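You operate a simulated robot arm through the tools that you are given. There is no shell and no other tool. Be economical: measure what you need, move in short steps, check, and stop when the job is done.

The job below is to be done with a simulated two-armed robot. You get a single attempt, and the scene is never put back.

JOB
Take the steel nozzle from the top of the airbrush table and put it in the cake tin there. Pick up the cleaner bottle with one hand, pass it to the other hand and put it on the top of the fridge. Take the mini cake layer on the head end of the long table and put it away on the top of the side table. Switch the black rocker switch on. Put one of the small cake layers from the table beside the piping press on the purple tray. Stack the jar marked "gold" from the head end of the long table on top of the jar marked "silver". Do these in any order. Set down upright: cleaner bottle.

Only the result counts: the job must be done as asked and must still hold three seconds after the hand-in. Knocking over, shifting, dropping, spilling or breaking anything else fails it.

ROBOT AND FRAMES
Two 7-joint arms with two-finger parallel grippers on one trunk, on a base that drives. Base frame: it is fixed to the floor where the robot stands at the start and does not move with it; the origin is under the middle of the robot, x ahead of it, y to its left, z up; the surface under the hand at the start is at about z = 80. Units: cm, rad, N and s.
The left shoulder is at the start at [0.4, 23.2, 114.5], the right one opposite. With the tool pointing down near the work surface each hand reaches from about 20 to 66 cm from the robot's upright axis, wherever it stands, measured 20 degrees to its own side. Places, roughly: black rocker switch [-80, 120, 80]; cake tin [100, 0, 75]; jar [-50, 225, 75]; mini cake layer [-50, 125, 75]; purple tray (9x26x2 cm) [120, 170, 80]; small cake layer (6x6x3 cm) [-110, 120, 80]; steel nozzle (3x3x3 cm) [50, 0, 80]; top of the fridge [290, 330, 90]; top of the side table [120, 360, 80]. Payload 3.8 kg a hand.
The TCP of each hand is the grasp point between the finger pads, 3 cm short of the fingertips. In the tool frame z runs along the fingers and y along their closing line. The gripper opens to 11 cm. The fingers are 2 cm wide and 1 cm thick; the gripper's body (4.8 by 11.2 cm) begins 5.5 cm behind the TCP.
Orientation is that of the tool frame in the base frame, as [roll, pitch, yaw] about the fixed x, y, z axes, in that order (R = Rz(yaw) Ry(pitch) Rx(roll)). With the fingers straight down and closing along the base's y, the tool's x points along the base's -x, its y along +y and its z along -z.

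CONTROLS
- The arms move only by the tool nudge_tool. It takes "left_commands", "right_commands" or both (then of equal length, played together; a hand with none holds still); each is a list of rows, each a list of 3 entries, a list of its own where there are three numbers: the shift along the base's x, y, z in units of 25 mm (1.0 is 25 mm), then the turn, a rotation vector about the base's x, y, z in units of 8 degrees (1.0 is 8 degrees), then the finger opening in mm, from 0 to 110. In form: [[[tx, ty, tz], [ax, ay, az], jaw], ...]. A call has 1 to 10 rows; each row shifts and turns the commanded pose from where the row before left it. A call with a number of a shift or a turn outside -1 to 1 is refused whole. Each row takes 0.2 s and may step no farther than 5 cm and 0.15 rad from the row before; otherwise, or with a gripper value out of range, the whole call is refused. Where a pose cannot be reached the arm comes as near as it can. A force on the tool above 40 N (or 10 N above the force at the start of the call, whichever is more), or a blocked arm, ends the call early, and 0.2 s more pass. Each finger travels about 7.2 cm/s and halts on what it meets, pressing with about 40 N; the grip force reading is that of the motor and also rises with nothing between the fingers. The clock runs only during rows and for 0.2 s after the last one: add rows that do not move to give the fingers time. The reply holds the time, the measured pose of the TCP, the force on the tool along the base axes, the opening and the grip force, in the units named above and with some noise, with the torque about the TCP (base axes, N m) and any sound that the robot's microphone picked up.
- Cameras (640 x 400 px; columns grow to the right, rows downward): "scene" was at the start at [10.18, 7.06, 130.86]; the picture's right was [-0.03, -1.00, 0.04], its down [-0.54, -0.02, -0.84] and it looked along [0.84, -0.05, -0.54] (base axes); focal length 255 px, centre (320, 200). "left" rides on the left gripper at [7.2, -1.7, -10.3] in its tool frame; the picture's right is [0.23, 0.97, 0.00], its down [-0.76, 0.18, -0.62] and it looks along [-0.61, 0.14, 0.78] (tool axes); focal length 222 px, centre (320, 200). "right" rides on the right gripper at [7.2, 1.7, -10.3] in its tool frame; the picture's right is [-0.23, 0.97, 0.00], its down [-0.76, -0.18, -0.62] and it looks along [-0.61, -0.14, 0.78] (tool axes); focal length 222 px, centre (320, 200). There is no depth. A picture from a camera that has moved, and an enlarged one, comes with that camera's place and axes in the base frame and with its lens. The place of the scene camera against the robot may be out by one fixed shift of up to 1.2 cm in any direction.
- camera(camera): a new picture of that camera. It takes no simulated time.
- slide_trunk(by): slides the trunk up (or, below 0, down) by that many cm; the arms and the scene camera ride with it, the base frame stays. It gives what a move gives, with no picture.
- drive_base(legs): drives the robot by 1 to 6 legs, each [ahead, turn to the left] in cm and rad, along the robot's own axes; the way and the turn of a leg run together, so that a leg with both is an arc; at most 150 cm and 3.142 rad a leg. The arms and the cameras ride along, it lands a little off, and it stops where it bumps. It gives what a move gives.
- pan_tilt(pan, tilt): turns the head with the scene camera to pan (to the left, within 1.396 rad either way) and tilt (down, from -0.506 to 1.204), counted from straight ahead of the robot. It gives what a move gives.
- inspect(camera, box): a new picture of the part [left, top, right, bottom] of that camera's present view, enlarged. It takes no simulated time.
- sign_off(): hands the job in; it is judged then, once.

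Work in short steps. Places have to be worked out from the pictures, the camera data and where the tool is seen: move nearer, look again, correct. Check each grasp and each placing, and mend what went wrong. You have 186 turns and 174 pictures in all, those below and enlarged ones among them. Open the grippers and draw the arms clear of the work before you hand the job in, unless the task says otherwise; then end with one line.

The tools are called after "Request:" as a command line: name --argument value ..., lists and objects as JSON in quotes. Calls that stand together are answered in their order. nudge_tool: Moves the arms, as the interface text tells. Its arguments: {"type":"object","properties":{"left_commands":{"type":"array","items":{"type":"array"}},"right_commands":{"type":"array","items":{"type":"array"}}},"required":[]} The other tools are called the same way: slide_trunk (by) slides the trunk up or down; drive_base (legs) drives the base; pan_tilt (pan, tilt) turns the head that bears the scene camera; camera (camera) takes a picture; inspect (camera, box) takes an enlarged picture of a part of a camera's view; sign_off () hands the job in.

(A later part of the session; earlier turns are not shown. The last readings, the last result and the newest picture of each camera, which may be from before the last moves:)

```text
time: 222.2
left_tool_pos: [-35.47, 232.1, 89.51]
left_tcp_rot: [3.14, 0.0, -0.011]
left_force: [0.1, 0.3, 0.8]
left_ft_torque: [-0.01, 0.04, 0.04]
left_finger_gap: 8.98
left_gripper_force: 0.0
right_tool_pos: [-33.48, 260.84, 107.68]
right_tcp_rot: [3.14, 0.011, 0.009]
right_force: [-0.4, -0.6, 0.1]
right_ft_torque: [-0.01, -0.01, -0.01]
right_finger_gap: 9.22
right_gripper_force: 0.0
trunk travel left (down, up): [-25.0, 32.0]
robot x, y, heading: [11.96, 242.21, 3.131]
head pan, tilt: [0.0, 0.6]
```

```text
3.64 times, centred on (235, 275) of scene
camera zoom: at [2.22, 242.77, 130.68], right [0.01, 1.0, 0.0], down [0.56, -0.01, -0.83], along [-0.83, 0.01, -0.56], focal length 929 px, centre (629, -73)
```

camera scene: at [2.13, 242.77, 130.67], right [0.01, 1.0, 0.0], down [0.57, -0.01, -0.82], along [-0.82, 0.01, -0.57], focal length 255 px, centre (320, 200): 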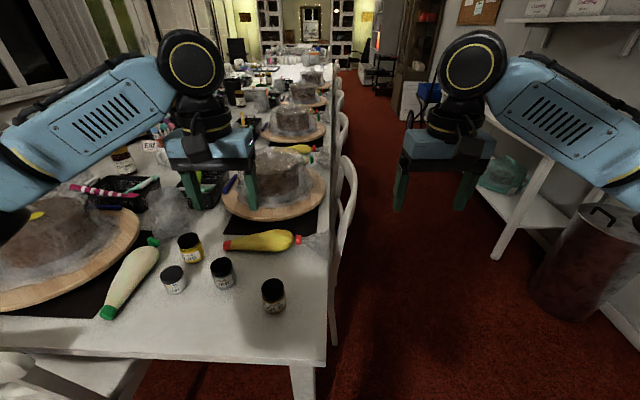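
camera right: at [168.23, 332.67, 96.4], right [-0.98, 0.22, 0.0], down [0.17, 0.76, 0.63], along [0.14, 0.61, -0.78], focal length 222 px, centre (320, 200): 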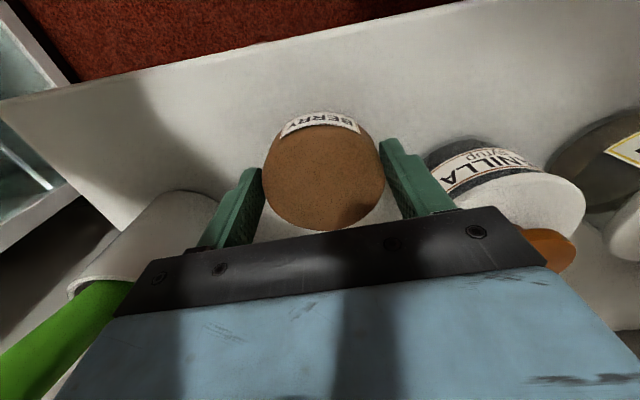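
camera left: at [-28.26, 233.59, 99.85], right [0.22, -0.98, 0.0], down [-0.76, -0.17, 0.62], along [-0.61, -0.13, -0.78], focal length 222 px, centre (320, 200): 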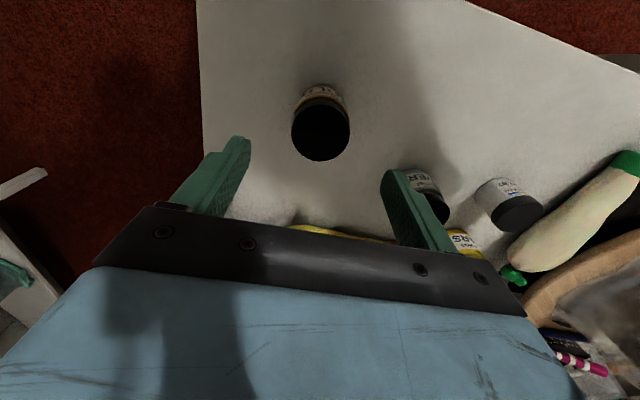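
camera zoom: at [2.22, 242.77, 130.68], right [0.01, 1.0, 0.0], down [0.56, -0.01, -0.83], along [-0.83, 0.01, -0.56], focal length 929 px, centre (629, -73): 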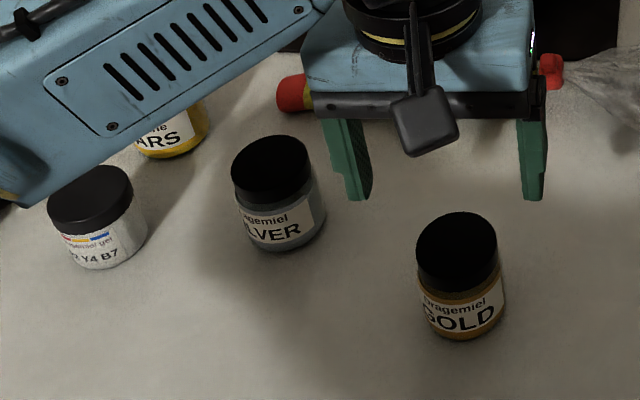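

Gold centre [-35.6, 232.05], lid top ≈80.2. Descend to 79.2 and grip.

Request:
nudge_tool --left_commands '[[[-0.05, 0, -1], [0, 0, 0], 90], [[0, 0, -1], [0, 0, 0], 90], [[0, 0, -1], [0, 0, 0], 90], [[0, 0, -0.8], [0, 0, 0], 90], [[0, 0, -0.3], [0, 0, 0], 90], [[0, 0, 0], [0, 0, 0], 70], [[0, 0, 0], [0, 0, 0], 45], [[0, 0, 0], [0, 0, 0], 40], [[0, 0, 0], [0, 0, 0], 40]]'

Request:
inspect --camera "scene" --box '[150, 220, 320, 330]'

```text
time: 224.2
left_tool_pos: [-35.47, 232.27, 79.2]
left_tcp_rot: [-3.141, -0.001, -0.009]
left_force: [-0.1, 0.5, -0.6]
left_ft_torque: [-0.01, -0.03, 0.06]
left_finger_gap: 5.29
left_gripper_force: 39.9
right_tool_pos: [-33.45, 260.99, 107.72]
right_tcp_rot: [3.141, 0.012, 0.011]
right_force: [-0.7, 0.6, 0.3]
right_ft_torque: [0.02, -0.02, 0.02]
right_finger_gap: 9.23
right_gripper_force: 0.1
trunk travel left (down, up): [-25.0, 32.0]
robot x, y, heading: [12.3, 242.22, 3.128]
head pan, tilt: [0.0, 0.6]
```

```text
3.64 times, centred on (235, 275) of scene
camera zoom: at [2.22, 242.77, 130.68], right [0.01, 1.0, 0.0], down [0.56, -0.01, -0.83], along [-0.83, 0.01, -0.56], focal length 929 px, centre (629, -73)
```

zoom: 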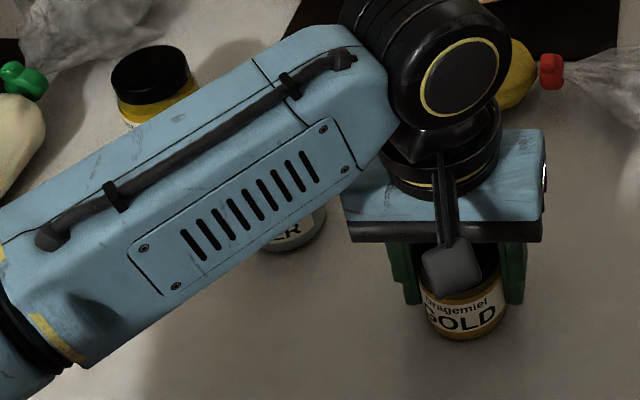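

Gripped. Lift straight up ~14 cm and look at silver again from there.

Request:
nudge_tool --left_commands '[[[0, 0, 0.5], [0, 0, 0], 40], [[0, 0, 1], [0, 0, 0], 40], [[0, 0, 1], [0, 0, 0], 40], [[0, 0, 1], [0, 0, 0], 40], [[0, 0, 1], [0, 0, 0], 40], [[0, 0, 1], [0, 0, 0], 40], [[-0.3, -1, 0], [0, 0, 0], 40], [[-0.5, -1, 0], [0, 0, 0], 40], [[-0.5, -1, 0], [0, 0, 0], 40], [[-0.5, -1, 0], [0, 0, 0], 40]]'

Request:
camera --camera "left"

Request:
inspect --camera "scene" --box '[150, 190, 320, 310]'

```text
time: 226.4
left_tool_pos: [-39.94, 222.05, 92.94]
left_tcp_rot: [-3.141, 0.001, -0.015]
left_force: [0.2, 0.0, -1.3]
left_ft_torque: [0.02, 0.0, 0.0]
left_finger_gap: 5.3
left_gripper_force: 40.3
right_tool_pos: [-33.46, 260.94, 107.62]
right_tcp_rot: [3.14, 0.012, 0.008]
right_force: [-0.6, 0.0, 0.9]
right_ft_torque: [-0.01, -0.01, 0.0]
right_finger_gap: 9.18
right_gripper_force: 0.1
trunk travel left (down, up): [-25.0, 32.0]
robot x, y, heading: [12.52, 242.44, 3.133]
head pan, tilt: [0.0, 0.6]
```

```text
76 pictures are left
camera left: at [-32.8, 223.57, 103.29], right [0.22, -0.98, 0.0], down [-0.76, -0.17, 0.62], along [-0.61, -0.13, -0.78], focal length 222 px, centre (320, 200)
```

left: 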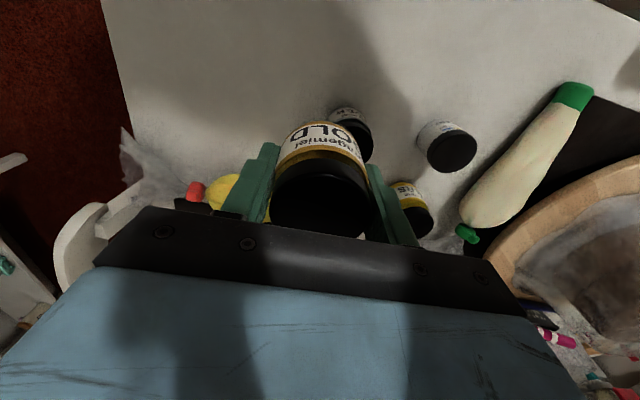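

```text
3.33 times, centred on (235, 250) of scene
camera zoom: at [2.2, 242.74, 130.68], right [0.01, 1.0, 0.0], down [0.57, -0.01, -0.82], along [-0.82, 0.01, -0.57], focal length 851 px, centre (603, 33)
```

zoom: 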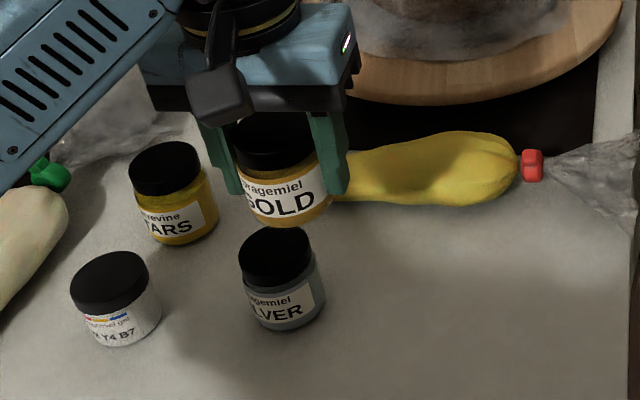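

Gold is held centred; silver estimated at [-41.8, 218.5]. Move above and lower to z≈88 then compare.

Request:
nudge_tool --left_commands '[[[-0.37, -0.7, 0], [0, 0, 0], 40], [[-0.37, -0.7, 0], [0, 0, 0], 40], [[0, 0, -0.8], [0, 0, 0], 40], [[0, 0, -0.8], [0, 0, 0], 40], [[0, 0, 0], [0, 0, 0], 40]]'

Request:
inspect --camera "scene" --box '[180, 210, 290, 300]'

Request:
inspect --camera "left" --box '[240, 90, 420, 220]'

```text
time: 227.6
left_tool_pos: [-41.86, 218.66, 88.94]
left_tcp_rot: [-3.141, -0.001, -0.01]
left_force: [-0.6, -0.5, -1.1]
left_ft_torque: [-0.01, 0.0, 0.01]
left_finger_gap: 5.28
left_gripper_force: 39.5
right_tool_pos: [-33.5, 260.9, 107.75]
right_tcp_rot: [3.141, 0.013, 0.009]
right_force: [-1.1, -0.7, 0.0]
right_ft_torque: [-0.02, 0.02, -0.03]
right_finger_gap: 9.19
right_gripper_force: 0.1
trunk travel left (down, up): [-25.0, 32.0]
robot x, y, heading: [12.16, 242.1, 3.129]
head pan, tilt: [0.0, 0.6]
```

```text
4.44 times, centred on (235, 255) of scene
camera zoom: at [2.21, 242.77, 130.68], right [0.01, 1.0, 0.0], down [0.56, -0.01, -0.83], along [-0.82, 0.01, -0.56], focal length 1135 px, centre (698, -44)
```

zoom: 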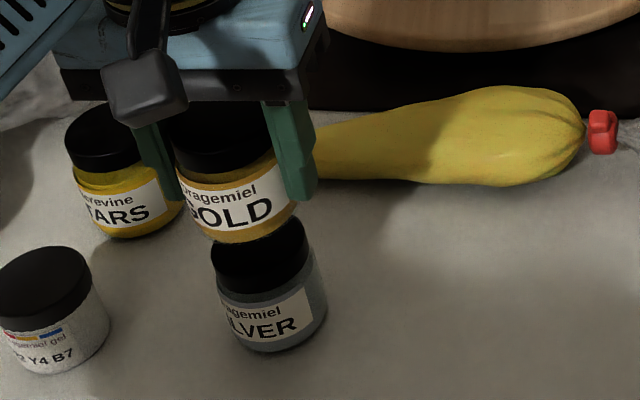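

```text
3.08 times, centred on (330, 155) of left
camera zoom: at [-34.68, 220.24, 99.26], right [0.22, -0.98, 0.0], down [-0.76, -0.17, 0.62], along [-0.61, -0.13, -0.78], focal length 684 px, centre (289, 338)
```

zoom: 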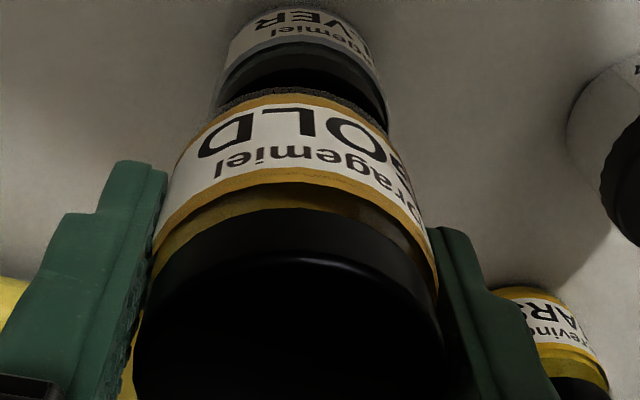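

Rays agree: gold's base is right over silver. Lower in small steps until contact.

Request:
nudge_tool --left_commands '[[[0, -0.05, -0.6], [0, 0, 0], 40], [[0, 0, -0.4], [0, 0, 0], 40], [[0, 0, -0.15], [0, 0, 0], 40], [[0, 0, -0.15], [0, 0, 0], 40], [[0, 0, 0], [0, 0, 0], 40]]'

Request:
inspect --camera "scene" --box '[180, 210, 290, 300]'

```text
time: 228.8
left_tool_pos: [-41.76, 218.58, 86.19]
left_tcp_rot: [3.14, 0.008, -0.009]
left_force: [0.7, -3.5, 23.2]
left_ft_torque: [-0.35, -0.09, 0.05]
left_finger_gap: 5.28
left_gripper_force: 40.2
right_tool_pos: [-33.36, 260.94, 107.77]
right_tcp_rot: [3.137, 0.014, 0.009]
right_force: [-0.2, -0.4, 0.0]
right_ft_torque: [0.03, 0.01, 0.01]
right_finger_gap: 9.19
right_gripper_force: 0.1
trunk travel left (down, up): [-25.0, 32.0]
robot x, y, heading: [12.15, 241.91, 3.136]
head pan, tilt: [0.0, 0.6]
```

```text
4.44 times, centred on (235, 255) of scene
camera zoom: at [2.41, 242.81, 130.72], right [0.01, 1.0, 0.0], down [0.56, -0.01, -0.83], along [-0.83, 0.01, -0.56], focal length 1135 px, centre (698, -44)
```

zoom: 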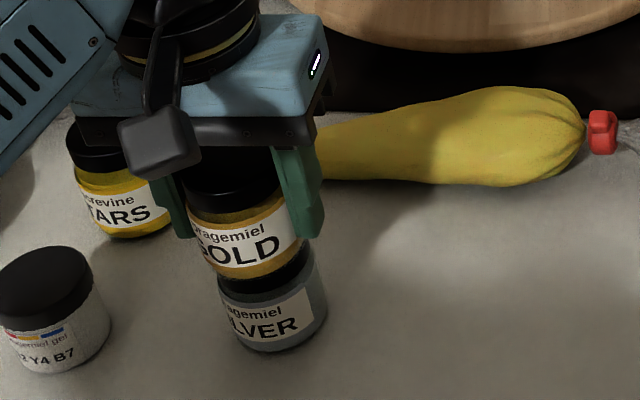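

Touching; gold sits ~0.3–0.4 cm off toward me and left. Lift a hair, shift [-0.3, +0.35], lower again.

Request:
nudge_tool --left_commands '[[[0, 0, 0.5], [0, 0, 0], 40], [[-0.12, 0.16, 0], [0, 0, 0], 40], [[0, 0, 0], [0, 0, 0], 40], [[0, 0, -0.15], [0, 0, 0], 40], [[0, 0, -0.12], [0, 0, 0], 40], [[0, 0, 0], [0, 0, 0], 40]]'

Request:
inspect --camera "scene" --box '[180, 210, 290, 300]'

```text
time: 230.2
left_tool_pos: [-42.07, 218.89, 86.32]
left_tcp_rot: [3.141, -0.001, -0.01]
left_force: [-0.5, -0.6, -0.3]
left_ft_torque: [0.02, 0.03, 0.01]
left_finger_gap: 5.29
left_gripper_force: 39.9
right_tool_pos: [-33.36, 260.88, 107.66]
right_tcp_rot: [3.139, 0.012, 0.009]
right_force: [-0.5, -0.1, -0.2]
right_ft_torque: [0.0, -0.01, -0.01]
right_finger_gap: 9.21
right_gripper_force: 0.0
trunk travel left (down, up): [-25.0, 32.0]
robot x, y, heading: [12.28, 242.55, 3.126]
head pan, tilt: [0.0, 0.6]
```

```text
4.44 times, centred on (235, 255) of scene
camera zoom: at [2.21, 242.76, 130.68], right [0.01, 1.0, 0.0], down [0.56, -0.01, -0.83], along [-0.82, 0.01, -0.56], focal length 1135 px, centre (698, -44)
```

zoom: 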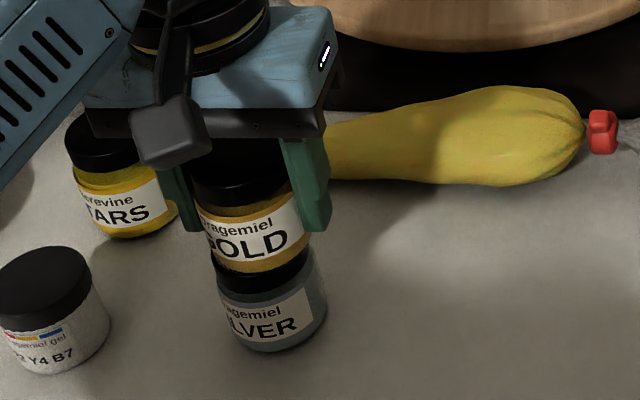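

Well aligned now. Lower the last millimetres.

Request:
nudge_tool --left_commands '[[[0, 0, -0.06], [0, 0, 0], 40], [[0, 0, -0.06], [0, 0, 0], 40], [[0, 0, 0], [0, 0, 0], 40]]'

```text
time: 231.0
left_tool_pos: [-42.05, 218.99, 86.13]
left_tcp_rot: [3.141, -0.001, -0.012]
left_force: [-0.5, -1.3, 5.7]
left_ft_torque: [-0.07, -0.05, 0.06]
left_finger_gap: 5.28
left_gripper_force: 40.2
right_tool_pos: [-33.41, 260.87, 107.67]
right_tcp_rot: [3.137, 0.011, 0.01]
right_force: [-0.3, -0.3, 0.0]
right_ft_torque: [-0.01, -0.01, 0.01]
right_finger_gap: 9.2
right_gripper_force: 0.1
trunk travel left (down, up): [-25.0, 32.0]
robot x, y, heading: [12.39, 242.54, 3.131]
head pan, tilt: [0.0, 0.6]
```

Contact 5.7 N. Release and lift straight up.

Request:
nudge_tool --left_commands '[[[0, 0, 0], [0, 0, 0], 56], [[0, 0, 0], [0, 0, 0], 64], [[0, 0, 0], [0, 0, 0], 76], [[0, 0, 0.4], [0, 0, 0], 80], [[0, 0, 1], [0, 0, 0], 80], [[0, 0, 1], [0, 0, 0], 80], [[0, 0, 1], [0, 0, 0], 80], [[0, 0, 1], [0, 0, 0], 80], [[0, 0, 1], [0, 0, 0], 80], [[0, 0, 1], [0, 0, 0], 80]]'

Request:
inspect --camera "scene" --box '[150, 190, 320, 310]'

Request:
camera --camera "left"

```text
time: 233.2
left_tool_pos: [-41.96, 218.99, 102.06]
left_tcp_rot: [3.141, 0.001, -0.011]
left_force: [-0.1, 0.1, 0.1]
left_ft_torque: [0.04, -0.02, 0.01]
left_finger_gap: 8.0
left_gripper_force: 0.1
right_tool_pos: [-33.35, 260.93, 107.69]
right_tcp_rot: [3.138, 0.013, 0.009]
right_force: [0.3, -1.0, -0.5]
right_ft_torque: [0.01, -0.03, -0.03]
right_finger_gap: 9.2
right_gripper_force: 0.1
trunk travel left (down, up): [-25.0, 32.0]
robot x, y, heading: [12.54, 241.95, 3.13]
head pan, tilt: [0.0, 0.6]
```

```text
3.33 times, centred on (235, 250) of scene
camera zoom: at [2.24, 242.78, 130.68], right [0.01, 1.0, 0.0], down [0.56, -0.01, -0.83], along [-0.83, 0.01, -0.56], focal length 851 px, centre (603, 33)
```

zoom: 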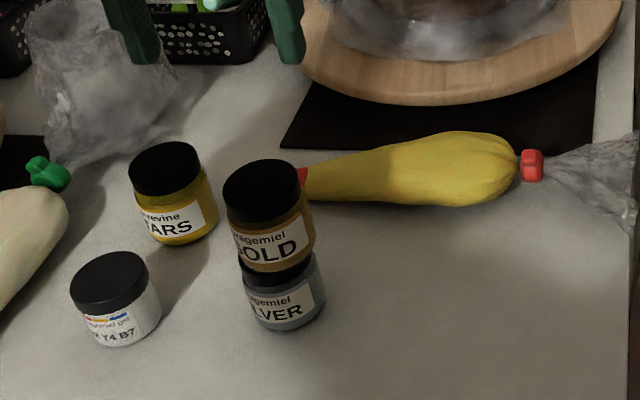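

```text
69 pictures are left
camera left: at [-34.82, 220.59, 112.46], right [0.22, -0.98, 0.0], down [-0.76, -0.17, 0.62], along [-0.61, -0.14, -0.78], focal length 222 px, centre (320, 200)
```

left: 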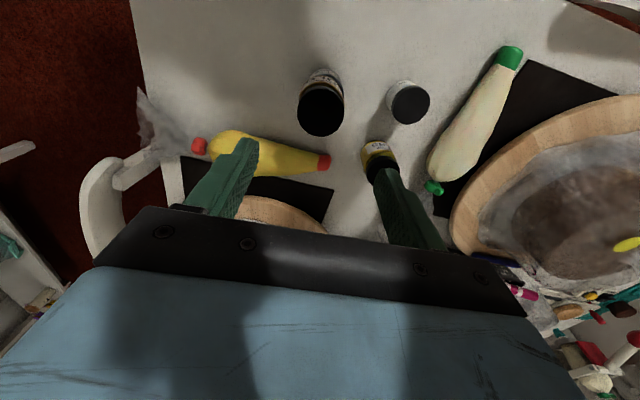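

Stack stands. Now for the cleaner: likely one of the bottles on the airbrush table. Retract and drive there.

Request:
nudge_tool --left_commands '[[[0.8, 0, 0.8], [0, 0, 0], 80], [[0.8, 0.5, 0.8], [0, 0, 0], 80], [[0.8, 0.5, 0.6], [0, 0, 0], 80]]'

Request:
drive_base --legs '[[-28, 0], [0, 1.58], [100, 0], [78, 0], [0, 1.571], [32, 0]]'

Request:
drive_base --legs '[[0, -1.571]]'

Request:
camera --camera "scene"

```text
time: 234.0
left_tool_pos: [-35.93, 221.37, 107.57]
left_tcp_rot: [3.141, -0.001, -0.011]
left_force: [-1.1, 0.4, 0.0]
left_ft_torque: [-0.01, 0.05, 0.0]
left_finger_gap: 8.01
left_gripper_force: 0.2
right_tool_pos: [-33.4, 260.98, 107.57]
right_tcp_rot: [3.139, 0.012, 0.009]
right_force: [-0.5, 0.7, 0.2]
right_ft_torque: [-0.01, 0.03, 0.02]
right_finger_gap: 9.2
right_gripper_force: 0.1
trunk travel left (down, up): [-25.0, 32.0]
robot x, y, heading: [12.0, 242.28, 3.129]
head pan, tilt: [0.0, 0.6]
```

```text
time: 254.0
left_tool_pos: [115.03, 81.13, 107.48]
left_tcp_rot: [-3.14, -0.002, 3.116]
left_force: [-0.8, 0.5, -0.2]
left_ft_torque: [0.02, 0.01, 0.02]
left_finger_gap: 8.01
left_gripper_force: 0.1
right_tool_pos: [111.8, 41.58, 107.7]
right_tcp_rot: [3.139, 0.012, 3.136]
right_force: [1.3, 0.5, -0.3]
right_ft_torque: [0.03, 0.01, 0.03]
right_finger_gap: 9.19
right_gripper_force: 0.0
trunk travel left (down, up): [-25.0, 32.0]
robot x, y, heading: [66.48, 60.91, -0.026]
head pan, tilt: [0.0, 0.6]
```

```text
time: 258.2
left_tool_pos: [85.84, 12.1, 107.66]
left_tcp_rot: [3.141, 0.0, 1.53]
left_force: [-0.1, 0.0, 0.4]
left_ft_torque: [0.0, 0.01, -0.04]
left_finger_gap: 8.01
left_gripper_force: 0.0
right_tool_pos: [46.35, 15.9, 107.65]
right_tcp_rot: [3.138, 0.012, 1.546]
right_force: [-0.1, 0.0, -0.6]
right_ft_torque: [0.04, 0.0, 0.0]
right_finger_gap: 9.2
right_gripper_force: 0.0
trunk travel left (down, up): [-25.0, 32.0]
robot x, y, heading: [66.35, 61.27, -1.609]
head pan, tilt: [0.0, 0.6]
```

```text
68 pictures are left
camera scene: at [67.01, 50.35, 130.68], right [-1.0, 0.04, 0.0], down [0.02, 0.56, -0.83], along [-0.03, -0.82, -0.56], focal length 255 px, centre (320, 200)
```

scene: 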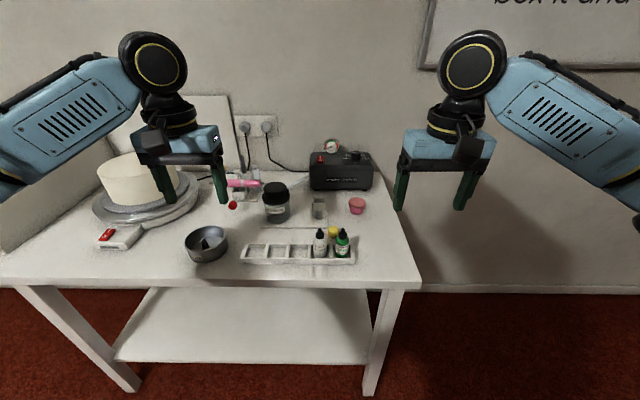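

Request:
inspect --camera "scene" --box '[225, 165, 375, 275]'

Request:
inspect --camera "scene" --box '[300, 220, 360, 265]'

```text
3.64 times, centred on (300, 220) of scene
camera zoom: at [67.01, 50.35, 130.68], right [-1.0, 0.04, 0.0], down [0.02, 0.56, -0.83], along [-0.03, -0.82, -0.56], focal length 929 px, centre (393, 127)
```

zoom: 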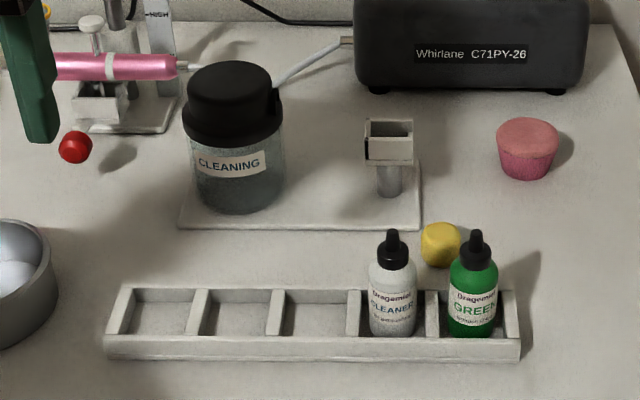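

```text
8.89 times, centred on (330, 242) of scene
camera zoom: at [67.01, 50.35, 130.68], right [-1.0, 0.04, 0.0], down [0.02, 0.56, -0.83], along [-0.03, -0.82, -0.56], focal length 2270 px, centre (231, -178)
```

zoom: 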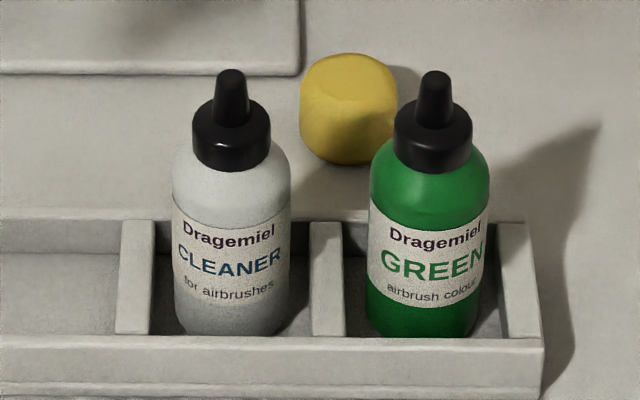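

The white dropper bottle marked "CLEANER" in the rack is it, at about [65.3, 3.8]. Plan: right hand grips its cap from above, left hand takes the body tilted from the front-left, then places it on the fridge. Move closer with a slight left turn.

Request:
drive_base --legs '[[0, 0.15], [9, 0]]'

Request:
nudge_tool --right_commands '[[[0.8, -0.2, 0], [0, 0, 0], 45], [[0.8, -0.2, 0], [0, 0, 0], 45], [[0.8, -0.2, 0], [0, 0, 0], 45], [[0.8, -0.2, 0], [0, 0, 0], 45], [[0.6, -0.2, -0.4], [0, 0, 0], 45], [[0.3, 0, -0.6], [0, 0, 0], 45]]'

Request:
camera --camera "right"

```text
time: 260.0
left_tool_pos: [93.97, 6.58, 107.63]
left_tcp_rot: [-3.141, -0.002, 1.679]
left_force: [-0.3, -0.5, 0.5]
left_ft_torque: [0.02, -0.02, -0.01]
left_finger_gap: 7.99
left_gripper_force: 0.0
right_tool_pos: [54.39, 4.41, 107.65]
right_tcp_rot: [-3.142, 0.012, 1.697]
right_force: [-0.5, 0.8, -0.1]
right_ft_torque: [0.02, -0.01, -0.03]
right_finger_gap: 9.21
right_gripper_force: 0.1
trunk travel left (down, up): [-25.0, 32.0]
robot x, y, heading: [67.2, 51.92, -1.461]
head pan, tilt: [0.0, 0.6]
```

```text
time: 261.4
left_tool_pos: [93.86, 6.64, 107.46]
left_tcp_rot: [3.141, 0.002, 1.68]
left_force: [1.1, -0.5, -0.4]
left_ft_torque: [0.01, 0.0, -0.03]
left_finger_gap: 8.04
left_gripper_force: 0.0
right_tool_pos: [64.39, 1.91, 105.24]
right_tcp_rot: [3.138, 0.013, 1.697]
right_force: [0.5, 0.2, -0.7]
right_ft_torque: [0.0, 0.0, 0.01]
right_finger_gap: 4.51
right_gripper_force: 0.0
trunk travel left (down, up): [-25.0, 32.0]
robot x, y, heading: [66.94, 52.01, -1.458]
head pan, tilt: [0.0, 0.6]
```

```text
65 pictures are left
camera right: at [65.21, 9.52, 115.42], right [0.99, -0.1, 0.01], down [-0.08, -0.77, 0.63], along [-0.06, -0.63, -0.77], focal length 222 px, centre (320, 200)
```

right: 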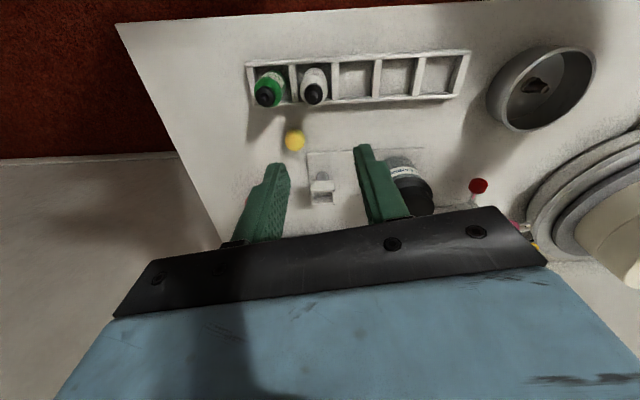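

Cleaner cap ≈[64.0, 3.4]. Move over it and lower to z≈94 with fingers open 4.5 cm.

Request:
nudge_tool --right_commands '[[[-0.16, 0.6, 0], [0, 0, 0], 45], [[0, 0, -1], [0, 0, 0], 45], [[0, 0, -1], [0, 0, 0], 45], [[0, 0, -1], [0, 0, 0], 45], [[0, 0, -1], [0, 0, 0], 45], [[0, 0, -0.4], [0, 0, 0], 45], [[0, 0, 0], [0, 0, 0], 45]]'

Request:
camera --camera "right"

Request:
inspect --camera "scene" --box '[290, 210, 400, 300]'

```text
time: 263.0
left_tool_pos: [93.99, 6.72, 107.56]
left_tcp_rot: [3.142, 0.0, 1.679]
left_force: [1.2, -0.1, -0.2]
left_ft_torque: [0.0, 0.0, -0.03]
left_finger_gap: 8.0
left_gripper_force: 0.1
right_tool_pos: [64.14, 3.59, 94.21]
right_tcp_rot: [3.139, 0.012, 1.698]
right_force: [0.0, -0.2, -0.1]
right_ft_torque: [-0.02, 0.01, -0.03]
right_finger_gap: 4.5
right_gripper_force: 0.0
trunk travel left (down, up): [-25.0, 32.0]
robot x, y, heading: [67.78, 51.83, -1.463]
head pan, tilt: [0.0, 0.6]
```

```text
64 pictures are left
camera right: at [64.75, 11.1, 104.5], right [0.99, -0.1, 0.01], down [-0.08, -0.77, 0.63], along [-0.06, -0.63, -0.77], focal length 222 px, centre (320, 200)
```

right: 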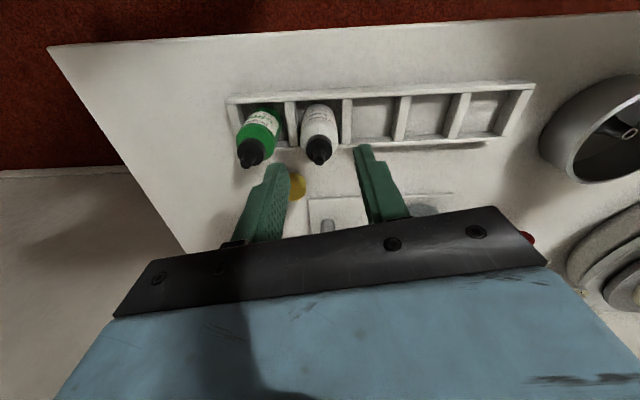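

```text
4.44 times, centred on (345, 255) of scene
camera zoom: at [69.64, 41.53, 130.68], right [-0.99, -0.11, 0.0], down [-0.06, 0.56, -0.83], along [0.09, -0.82, -0.56], focal length 1135 px, centre (209, -44)
```

zoom: 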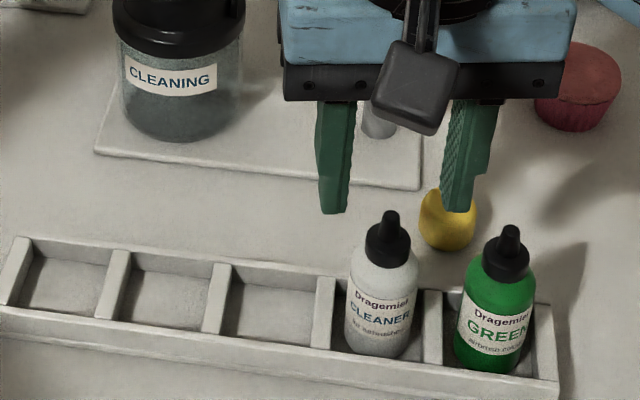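

Cap tip is at [64.0, 3.6, 90.6]. Lower to TCP z≈90.6 and check against the cap ring.

Request:
nudge_tool --right_commands '[[[-0.04, 0, -0.6], [0, 0, 0], 45], [[0, 0, -0.6], [0, 0, 0], 45], [[0, 0, -0.25], [0, 0, 0], 45], [[0, 0, 0], [0, 0, 0], 45]]'

Request:
inspect --camera "scene" --box '[310, 225, 390, 290]'

Request:
inspect --camera "right" --box '[240, 110, 400, 220]'

```text
time: 264.0
left_tool_pos: [93.91, 6.7, 107.6]
left_tcp_rot: [-3.141, 0.001, 1.679]
left_force: [0.3, -0.1, -0.4]
left_ft_torque: [0.01, -0.01, -0.01]
left_finger_gap: 7.98
left_gripper_force: 0.1
right_tool_pos: [64.0, 3.46, 90.6]
right_tcp_rot: [3.137, 0.012, 1.698]
right_force: [0.3, -0.6, 0.2]
right_ft_torque: [0.03, 0.01, -0.02]
right_finger_gap: 4.5
right_gripper_force: 0.0
trunk travel left (down, up): [-25.0, 32.0]
robot x, y, heading: [67.43, 52.02, -1.468]
head pan, tilt: [0.0, 0.6]
```

```text
6.15 times, centred on (350, 258) of scene
camera zoom: at [69.64, 41.53, 130.68], right [-0.99, -0.11, 0.0], down [-0.06, 0.56, -0.83], along [0.09, -0.82, -0.56], focal length 1571 px, centre (135, -154)
```

zoom: 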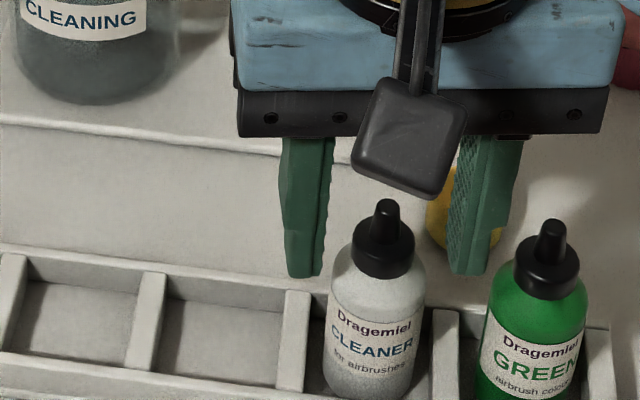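

```text
3.64 times, centred on (320, 165) of right
camera zoom: at [64.65, 11.03, 100.81], right [0.99, -0.1, 0.01], down [-0.08, -0.77, 0.63], along [-0.06, -0.63, -0.77], focal length 808 px, centre (320, 327)
```

zoom: 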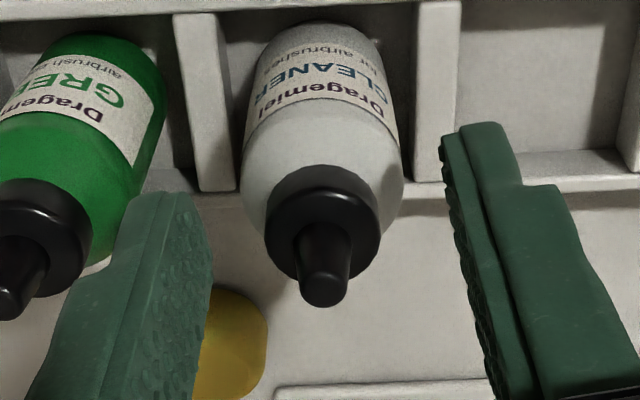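

Tips are right at the cap ring's foot (≈87.5). Small correction [0, -0.2, -0.2], then close.

Request:
nudge_tool --right_commands '[[[0, -0.08, -0.08], [0, 0, 0], 45], [[0, 0, 0], [0, 0, 0], 30], [[0, 0, 0], [0, 0, 0], 15], [[0, 0, 0], [0, 0, 0], 10], [[0, 0, 0], [0, 0, 0], 10]]'

Request:
inspect --camera "scene" --box '[310, 225, 390, 290]'

```text
time: 265.2
left_tool_pos: [93.85, 6.59, 107.53]
left_tcp_rot: [3.141, 0.0, 1.679]
left_force: [-0.5, 0.2, 0.0]
left_ft_torque: [0.02, 0.0, 0.01]
left_finger_gap: 8.02
left_gripper_force: 0.1
right_tool_pos: [64.01, 3.22, 90.47]
right_tcp_rot: [3.139, 0.012, 1.699]
right_force: [0.1, -0.5, 0.2]
right_ft_torque: [-0.03, 0.02, -0.01]
right_finger_gap: 2.06
right_gripper_force: 39.8
trunk travel left (down, up): [-25.0, 32.0]
robot x, y, heading: [67.4, 52.32, -1.466]
head pan, tilt: [0.0, 0.6]
```

```text
6.15 times, centred on (350, 258) of scene
camera zoom: at [69.63, 41.53, 130.68], right [-0.99, -0.11, 0.0], down [-0.06, 0.56, -0.83], along [0.09, -0.82, -0.56], focal length 1571 px, centre (135, -154)
```

zoom: 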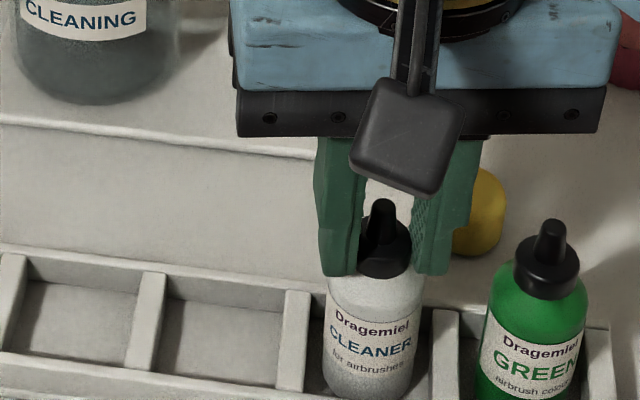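

Gripped on the cap (2.06 cm). Lift straight out and check it hangs straight.

Request:
nudge_tool --right_commands '[[[0, 0, 0.3], [0, 0, 0], 10], [[0, 0, 0.6], [0, 0, 0], 10], [[0, 0, 1], [0, 0, 0], 10], [[0, 0, 1], [0, 0, 0], 10], [[0, 0, 1], [0, 0, 0], 10], [[0, 0, 1], [0, 0, 0], 10], [[0, 0, 1], [0, 0, 0], 10], [[0, 0, 1], [0, 0, 0], 10]]'

Request:
camera --camera "scene"

```text
time: 267.0
left_tool_pos: [93.85, 6.62, 107.62]
left_tcp_rot: [-3.141, -0.001, 1.68]
left_force: [0.1, -0.2, 0.5]
left_ft_torque: [0.02, 0.02, -0.02]
left_finger_gap: 7.98
left_gripper_force: 0.1
right_tool_pos: [64.09, 3.47, 107.66]
right_tcp_rot: [3.141, 0.013, 1.699]
right_force: [-0.1, 0.3, -1.2]
right_ft_torque: [-0.03, 0.01, -0.01]
right_finger_gap: 2.02
right_gripper_force: 40.2
trunk travel left (down, up): [-25.0, 32.0]
robot x, y, heading: [67.42, 51.93, -1.463]
head pan, tilt: [0.0, 0.6]
```

```text
59 pictures are left
camera scene: at [69.64, 41.55, 130.68], right [-0.99, -0.11, 0.0], down [-0.06, 0.56, -0.83], along [0.09, -0.82, -0.56], focal length 255 px, centre (320, 200)
```

scene: 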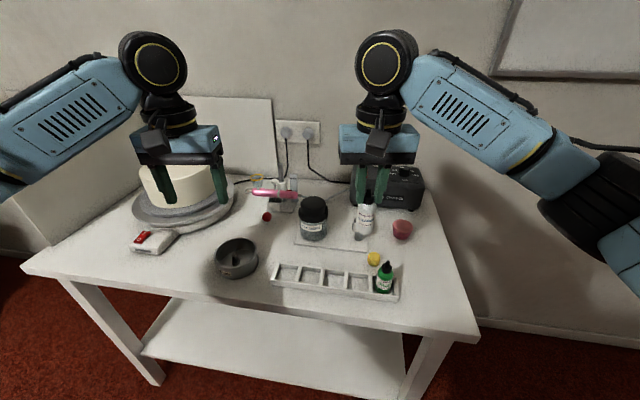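

Bottle in hand. Back off and face +x so that robot and base axes coincide for the handover.

Request:
drive_base --legs '[[-10, 0], [0, 1.463]]'

Request:
inspect --camera "right" --box '[240, 110, 400, 220]'

Request:
camera --camera "scene"

```text
time: 271.7
left_tool_pos: [113.99, 83.85, 107.48]
left_tcp_rot: [-3.141, 0.0, -3.13]
left_force: [-0.1, 0.5, 0.5]
left_ft_torque: [-0.03, 0.01, 0.03]
left_finger_gap: 8.01
left_gripper_force: 0.0
right_tool_pos: [114.45, 53.91, 107.61]
right_tcp_rot: [3.14, 0.012, -3.113]
right_force: [-0.4, 0.2, -0.9]
right_ft_torque: [-0.01, -0.01, 0.03]
right_finger_gap: 2.06
right_gripper_force: 39.9
trunk travel left (down, up): [-25.0, 32.0]
robot x, y, heading: [66.11, 61.79, 0.009]
head pan, tilt: [0.0, 0.6]
```

```text
3.64 times, centred on (320, 165) of right
camera zoom: at [106.88, 55.29, 117.91], right [0.2, 0.98, 0.01], down [0.76, -0.16, 0.63], along [0.62, -0.12, -0.77], focal length 808 px, centre (320, 327)
```

zoom: 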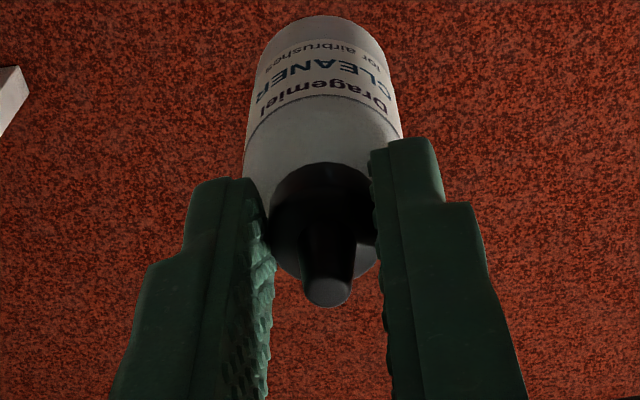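

```text
57 pictures are left
camera scene: at [78.32, 62.42, 130.68], right [0.01, -1.0, 0.0], down [-0.56, -0.01, -0.83], along [0.83, 0.01, -0.56], focal length 255 px, centre (320, 200)
```

scene: 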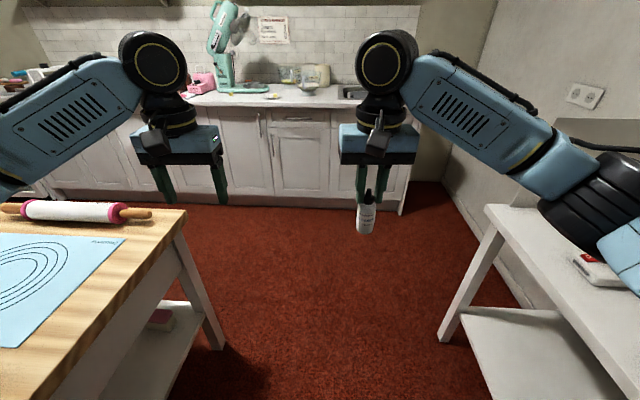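

The bottle hangs straight on the cap grip (bottom ≈ z 98.6). I tilt the left hand (yaw −30°, 50° up from vertical) and bring the bottle slightly toward the middle.

Request:
nudge_tool --left_commands '[[[0, 0, 0], [0, 0, -0.94], 80], [[0, 0, 0], [0, 0, -0.94], 80], [[0, 0, 0], [0, 0, -0.94], 80], [[0, 0, 0], [0, 0, -0.94], 80], [[0, 0, 0], [-0.446, -0.773, 0], 80], [[0, 0, 0], [-0.446, -0.773, 0], 80], [[0, 0, 0], [-0.446, -0.773, 0], 80], [[0, 0, 0], [-0.446, -0.773, 0], 80], [[0, 0, 0], [-0.446, -0.773, 0], 80], [[0, 0, 0], [-0.446, -0.773, 0], 80]]' --right_commands '[[[0, 0.28, 0], [0, 0, 0], 10], [[0, 0.28, 0], [0, 0, 0], 10], [[0, 0.28, 0], [0, 0, 0], 10], [[0, 0.28, 0], [0, 0, 0], 10], [[0, 0.28, 0], [0, 0, 0], 10], [[0, 0.28, 0], [0, 0, 0], 10], [[0, 0.28, 0], [0, 0, 0], 10], [[0, 0.28, 0], [0, 0, 0], 10], [[0, 0, 0], [0, 0, 0], 10], [[0, 0, 0], [0, 0, 0], 10]]'

Request:
nudge_tool --left_commands '[[[0, 0, 0], [-0.446, -0.773, 0], 80], [[-0.3, -0.7, 0], [0, 0, 0], 80], [[-0.3, -0.7, 0], [0, 0, 0], 80], [[-0.3, -0.7, 0], [0, 0, 0], 80], [[-0.3, -0.7, 0], [0, 0, 0], 80], [[0, 0, 0], [0, 0, 0], 80]]'

Request:
camera --camera "scene"

Request:
camera --camera "left"

```text
time: 273.9
left_tool_pos: [114.05, 83.86, 107.46]
left_tcp_rot: [-3.135, 0.748, 2.628]
left_force: [0.4, 1.1, 0.3]
left_ft_torque: [0.01, -0.01, 0.02]
left_finger_gap: 8.01
left_gripper_force: 0.0
right_tool_pos: [114.32, 59.45, 107.76]
right_tcp_rot: [3.14, 0.011, -3.113]
right_force: [0.2, -0.2, 0.3]
right_ft_torque: [-0.02, 0.05, -0.01]
right_finger_gap: 2.06
right_gripper_force: 40.1
trunk travel left (down, up): [-25.0, 32.0]
robot x, y, heading: [66.16, 62.01, 0.007]
head pan, tilt: [0.0, 0.6]
```

```text
time: 275.3
left_tool_pos: [111.2, 76.82, 107.69]
left_tcp_rot: [-3.134, 0.873, 2.629]
left_force: [-0.2, 1.1, -0.8]
left_ft_torque: [0.01, -0.03, 0.02]
left_finger_gap: 8.01
left_gripper_force: 0.0
right_tool_pos: [114.34, 59.37, 107.68]
right_tcp_rot: [3.141, 0.011, -3.115]
right_force: [0.3, 0.6, -0.9]
right_ft_torque: [0.04, 0.02, 0.01]
right_finger_gap: 2.01
right_gripper_force: 40.3
trunk travel left (down, up): [-25.0, 32.0]
robot x, y, heading: [66.32, 61.7, 0.004]
head pan, tilt: [0.0, 0.6]
```

```text
56 pictures are left
camera scene: at [78.32, 62.41, 130.68], right [0.01, -1.0, 0.0], down [-0.56, -0.01, -0.83], along [0.83, 0.01, -0.56], focal length 255 px, centre (320, 200)
```

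scene: 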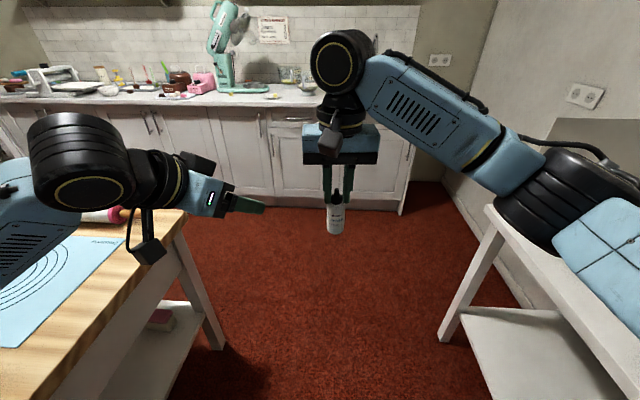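

```text
55 pictures are left
camera left: at [99.28, 81.53, 108.72], right [0.35, 0.92, -0.18], down [0.1, 0.15, 0.98], along [0.93, -0.37, -0.04], focal length 222 px, centre (320, 200)
```

left: 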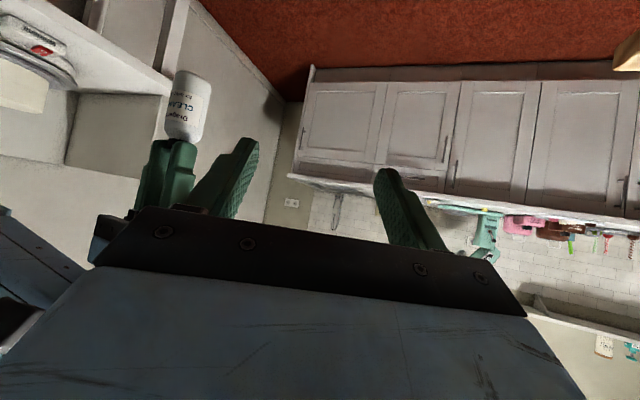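

Orientation is as planned and the bottle is seen where expected. Move the left hand to the pre-grasp point.

Request:
nudge_tool --left_commands '[[[-0.15, -0.8, 0], [0, 0, 0], 80], [[-0.15, -0.8, 0], [0, 0, 0], 80], [[-0.15, -0.8, 0], [0, 0, 0], 80], [[-0.15, -0.8, 0], [0, 0, 0], 80], [[-0.15, -0.8, 0], [0, 0, 0], 80], [[-0.15, -0.8, 0], [0, 0, 0], 80], [[-0.15, -0.8, -0.1], [0, 0, 0], 80], [[0, 0, 0], [0, 0, 0], 80]]'

Request:
camera --camera "left"

Request:
inspect --camera "scene" --box '[220, 100, 420, 260]'

Request:
camera --camera "right"

```text
time: 277.1
left_tool_pos: [108.5, 62.92, 107.29]
left_tcp_rot: [-3.132, 0.874, 2.63]
left_force: [-0.6, 0.0, 0.2]
left_ft_torque: [0.02, 0.0, 0.03]
left_finger_gap: 7.97
left_gripper_force: 0.1
right_tool_pos: [114.3, 59.39, 107.62]
right_tcp_rot: [-3.141, 0.012, -3.11]
right_force: [-0.1, -0.2, -0.1]
right_ft_torque: [-0.01, 0.04, -0.03]
right_finger_gap: 2.02
right_gripper_force: 40.4
trunk travel left (down, up): [-25.0, 32.0]
robot x, y, heading: [66.24, 62.09, 0.014]
head pan, tilt: [0.0, 0.6]
```

```text
54 pictures are left
camera left: at [96.59, 67.48, 108.34], right [0.35, 0.92, -0.18], down [0.1, 0.15, 0.98], along [0.93, -0.37, -0.04], focal length 222 px, centre (320, 200)
```

left: 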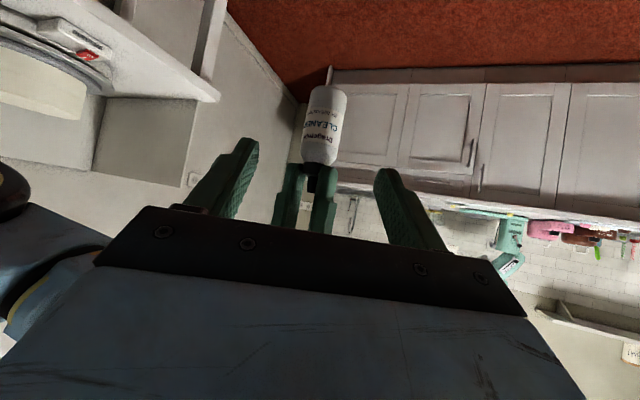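

```text
2.50 times, centred on (320, 180) of scene
camera zoom: at [78.32, 62.42, 130.68], right [0.01, -1.0, 0.0], down [-0.56, -0.01, -0.83], along [0.83, 0.01, -0.56], focal length 638 px, centre (320, 250)
```

zoom: 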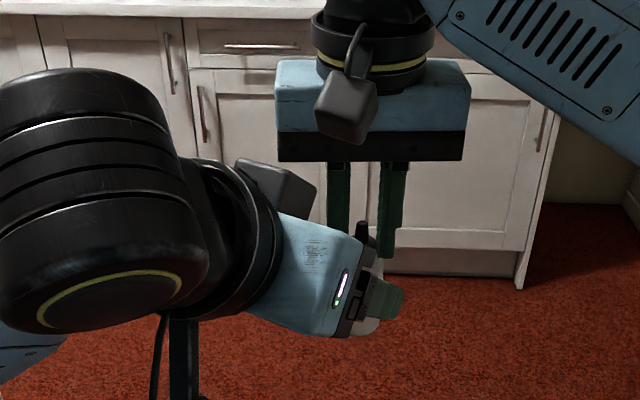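

```text
52 pictures are left
camera right: at [106.82, 60.91, 117.92], right [0.2, 0.98, 0.01], down [0.76, -0.16, 0.63], along [0.62, -0.12, -0.77], focal length 222 px, centre (320, 200)
```

right: 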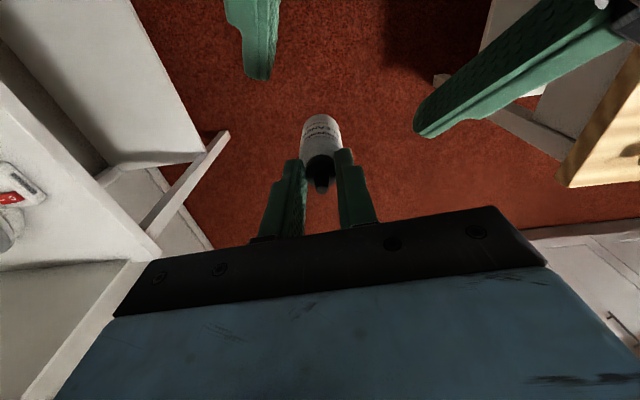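

There's an accessory box on top of the left gripper that would come close to the right gripper at this tilt. I back off a bit and flatten the left hand's tilt to 20° below horizontal.

Request:
nudge_tool --left_commands '[[[-0.5, 0.8, 0], [0, 0, 0], 80], [[-0.5, 0.8, 0], [0, 0, 0], 80], [[0, 0, 0], [-0.417, -0.722, 0], 80], [[0, 0, 0], [-0.417, -0.722, 0], 80], [[0, 0, 0], [-0.417, -0.722, 0], 80], [[0.4, -0.7, -0.4], [0, 0, 0], 80], [[0.4, -0.7, -0.36], [0, 0, 0], 80], [[0, 0, 0], [0, 0, 0], 80]]'

Request:
camera --camera "left"

Request:
camera --camera "scene"

```text
time: 278.9
left_tool_pos: [108.48, 63.21, 105.28]
left_tcp_rot: [-3.121, 1.222, 2.641]
left_force: [-0.1, -0.4, -0.9]
left_ft_torque: [0.04, 0.0, 0.03]
left_finger_gap: 8.0
left_gripper_force: 0.0
left hand out of reach, approached as far as the arm can: row 5
right_tool_pos: [114.23, 59.3, 107.62]
right_tcp_rot: [3.14, 0.013, -3.113]
right_force: [-0.9, 0.0, -0.1]
right_ft_torque: [0.01, -0.03, 0.01]
right_finger_gap: 2.04
right_gripper_force: 40.5
trunk travel left (down, up): [-25.0, 32.0]
robot x, y, heading: [66.3, 61.96, 0.014]
head pan, tilt: [0.0, 0.6]
```

```text
51 pictures are left
camera left: at [96.84, 67.69, 102.02], right [0.42, 0.88, -0.22], down [-0.19, 0.32, 0.93], along [0.89, -0.34, 0.3], focal length 222 px, centre (320, 200)
```

left: 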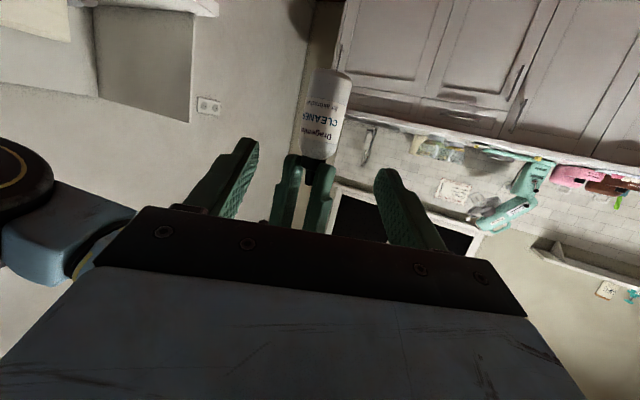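

```text
50 pictures are left
camera scene: at [78.32, 62.41, 130.68], right [0.01, -1.0, 0.0], down [-0.56, -0.01, -0.83], along [0.83, 0.01, -0.56], focal length 255 px, centre (320, 200)
```

scene: 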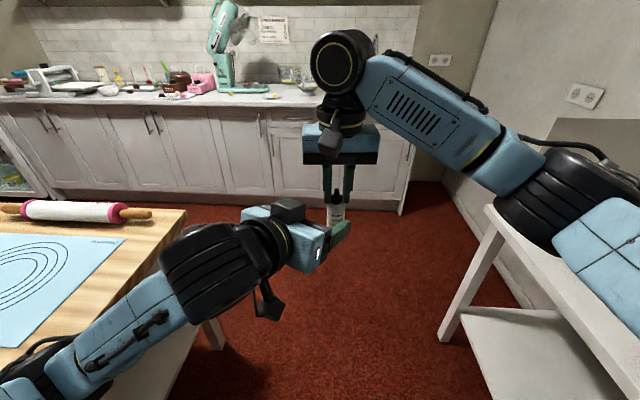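

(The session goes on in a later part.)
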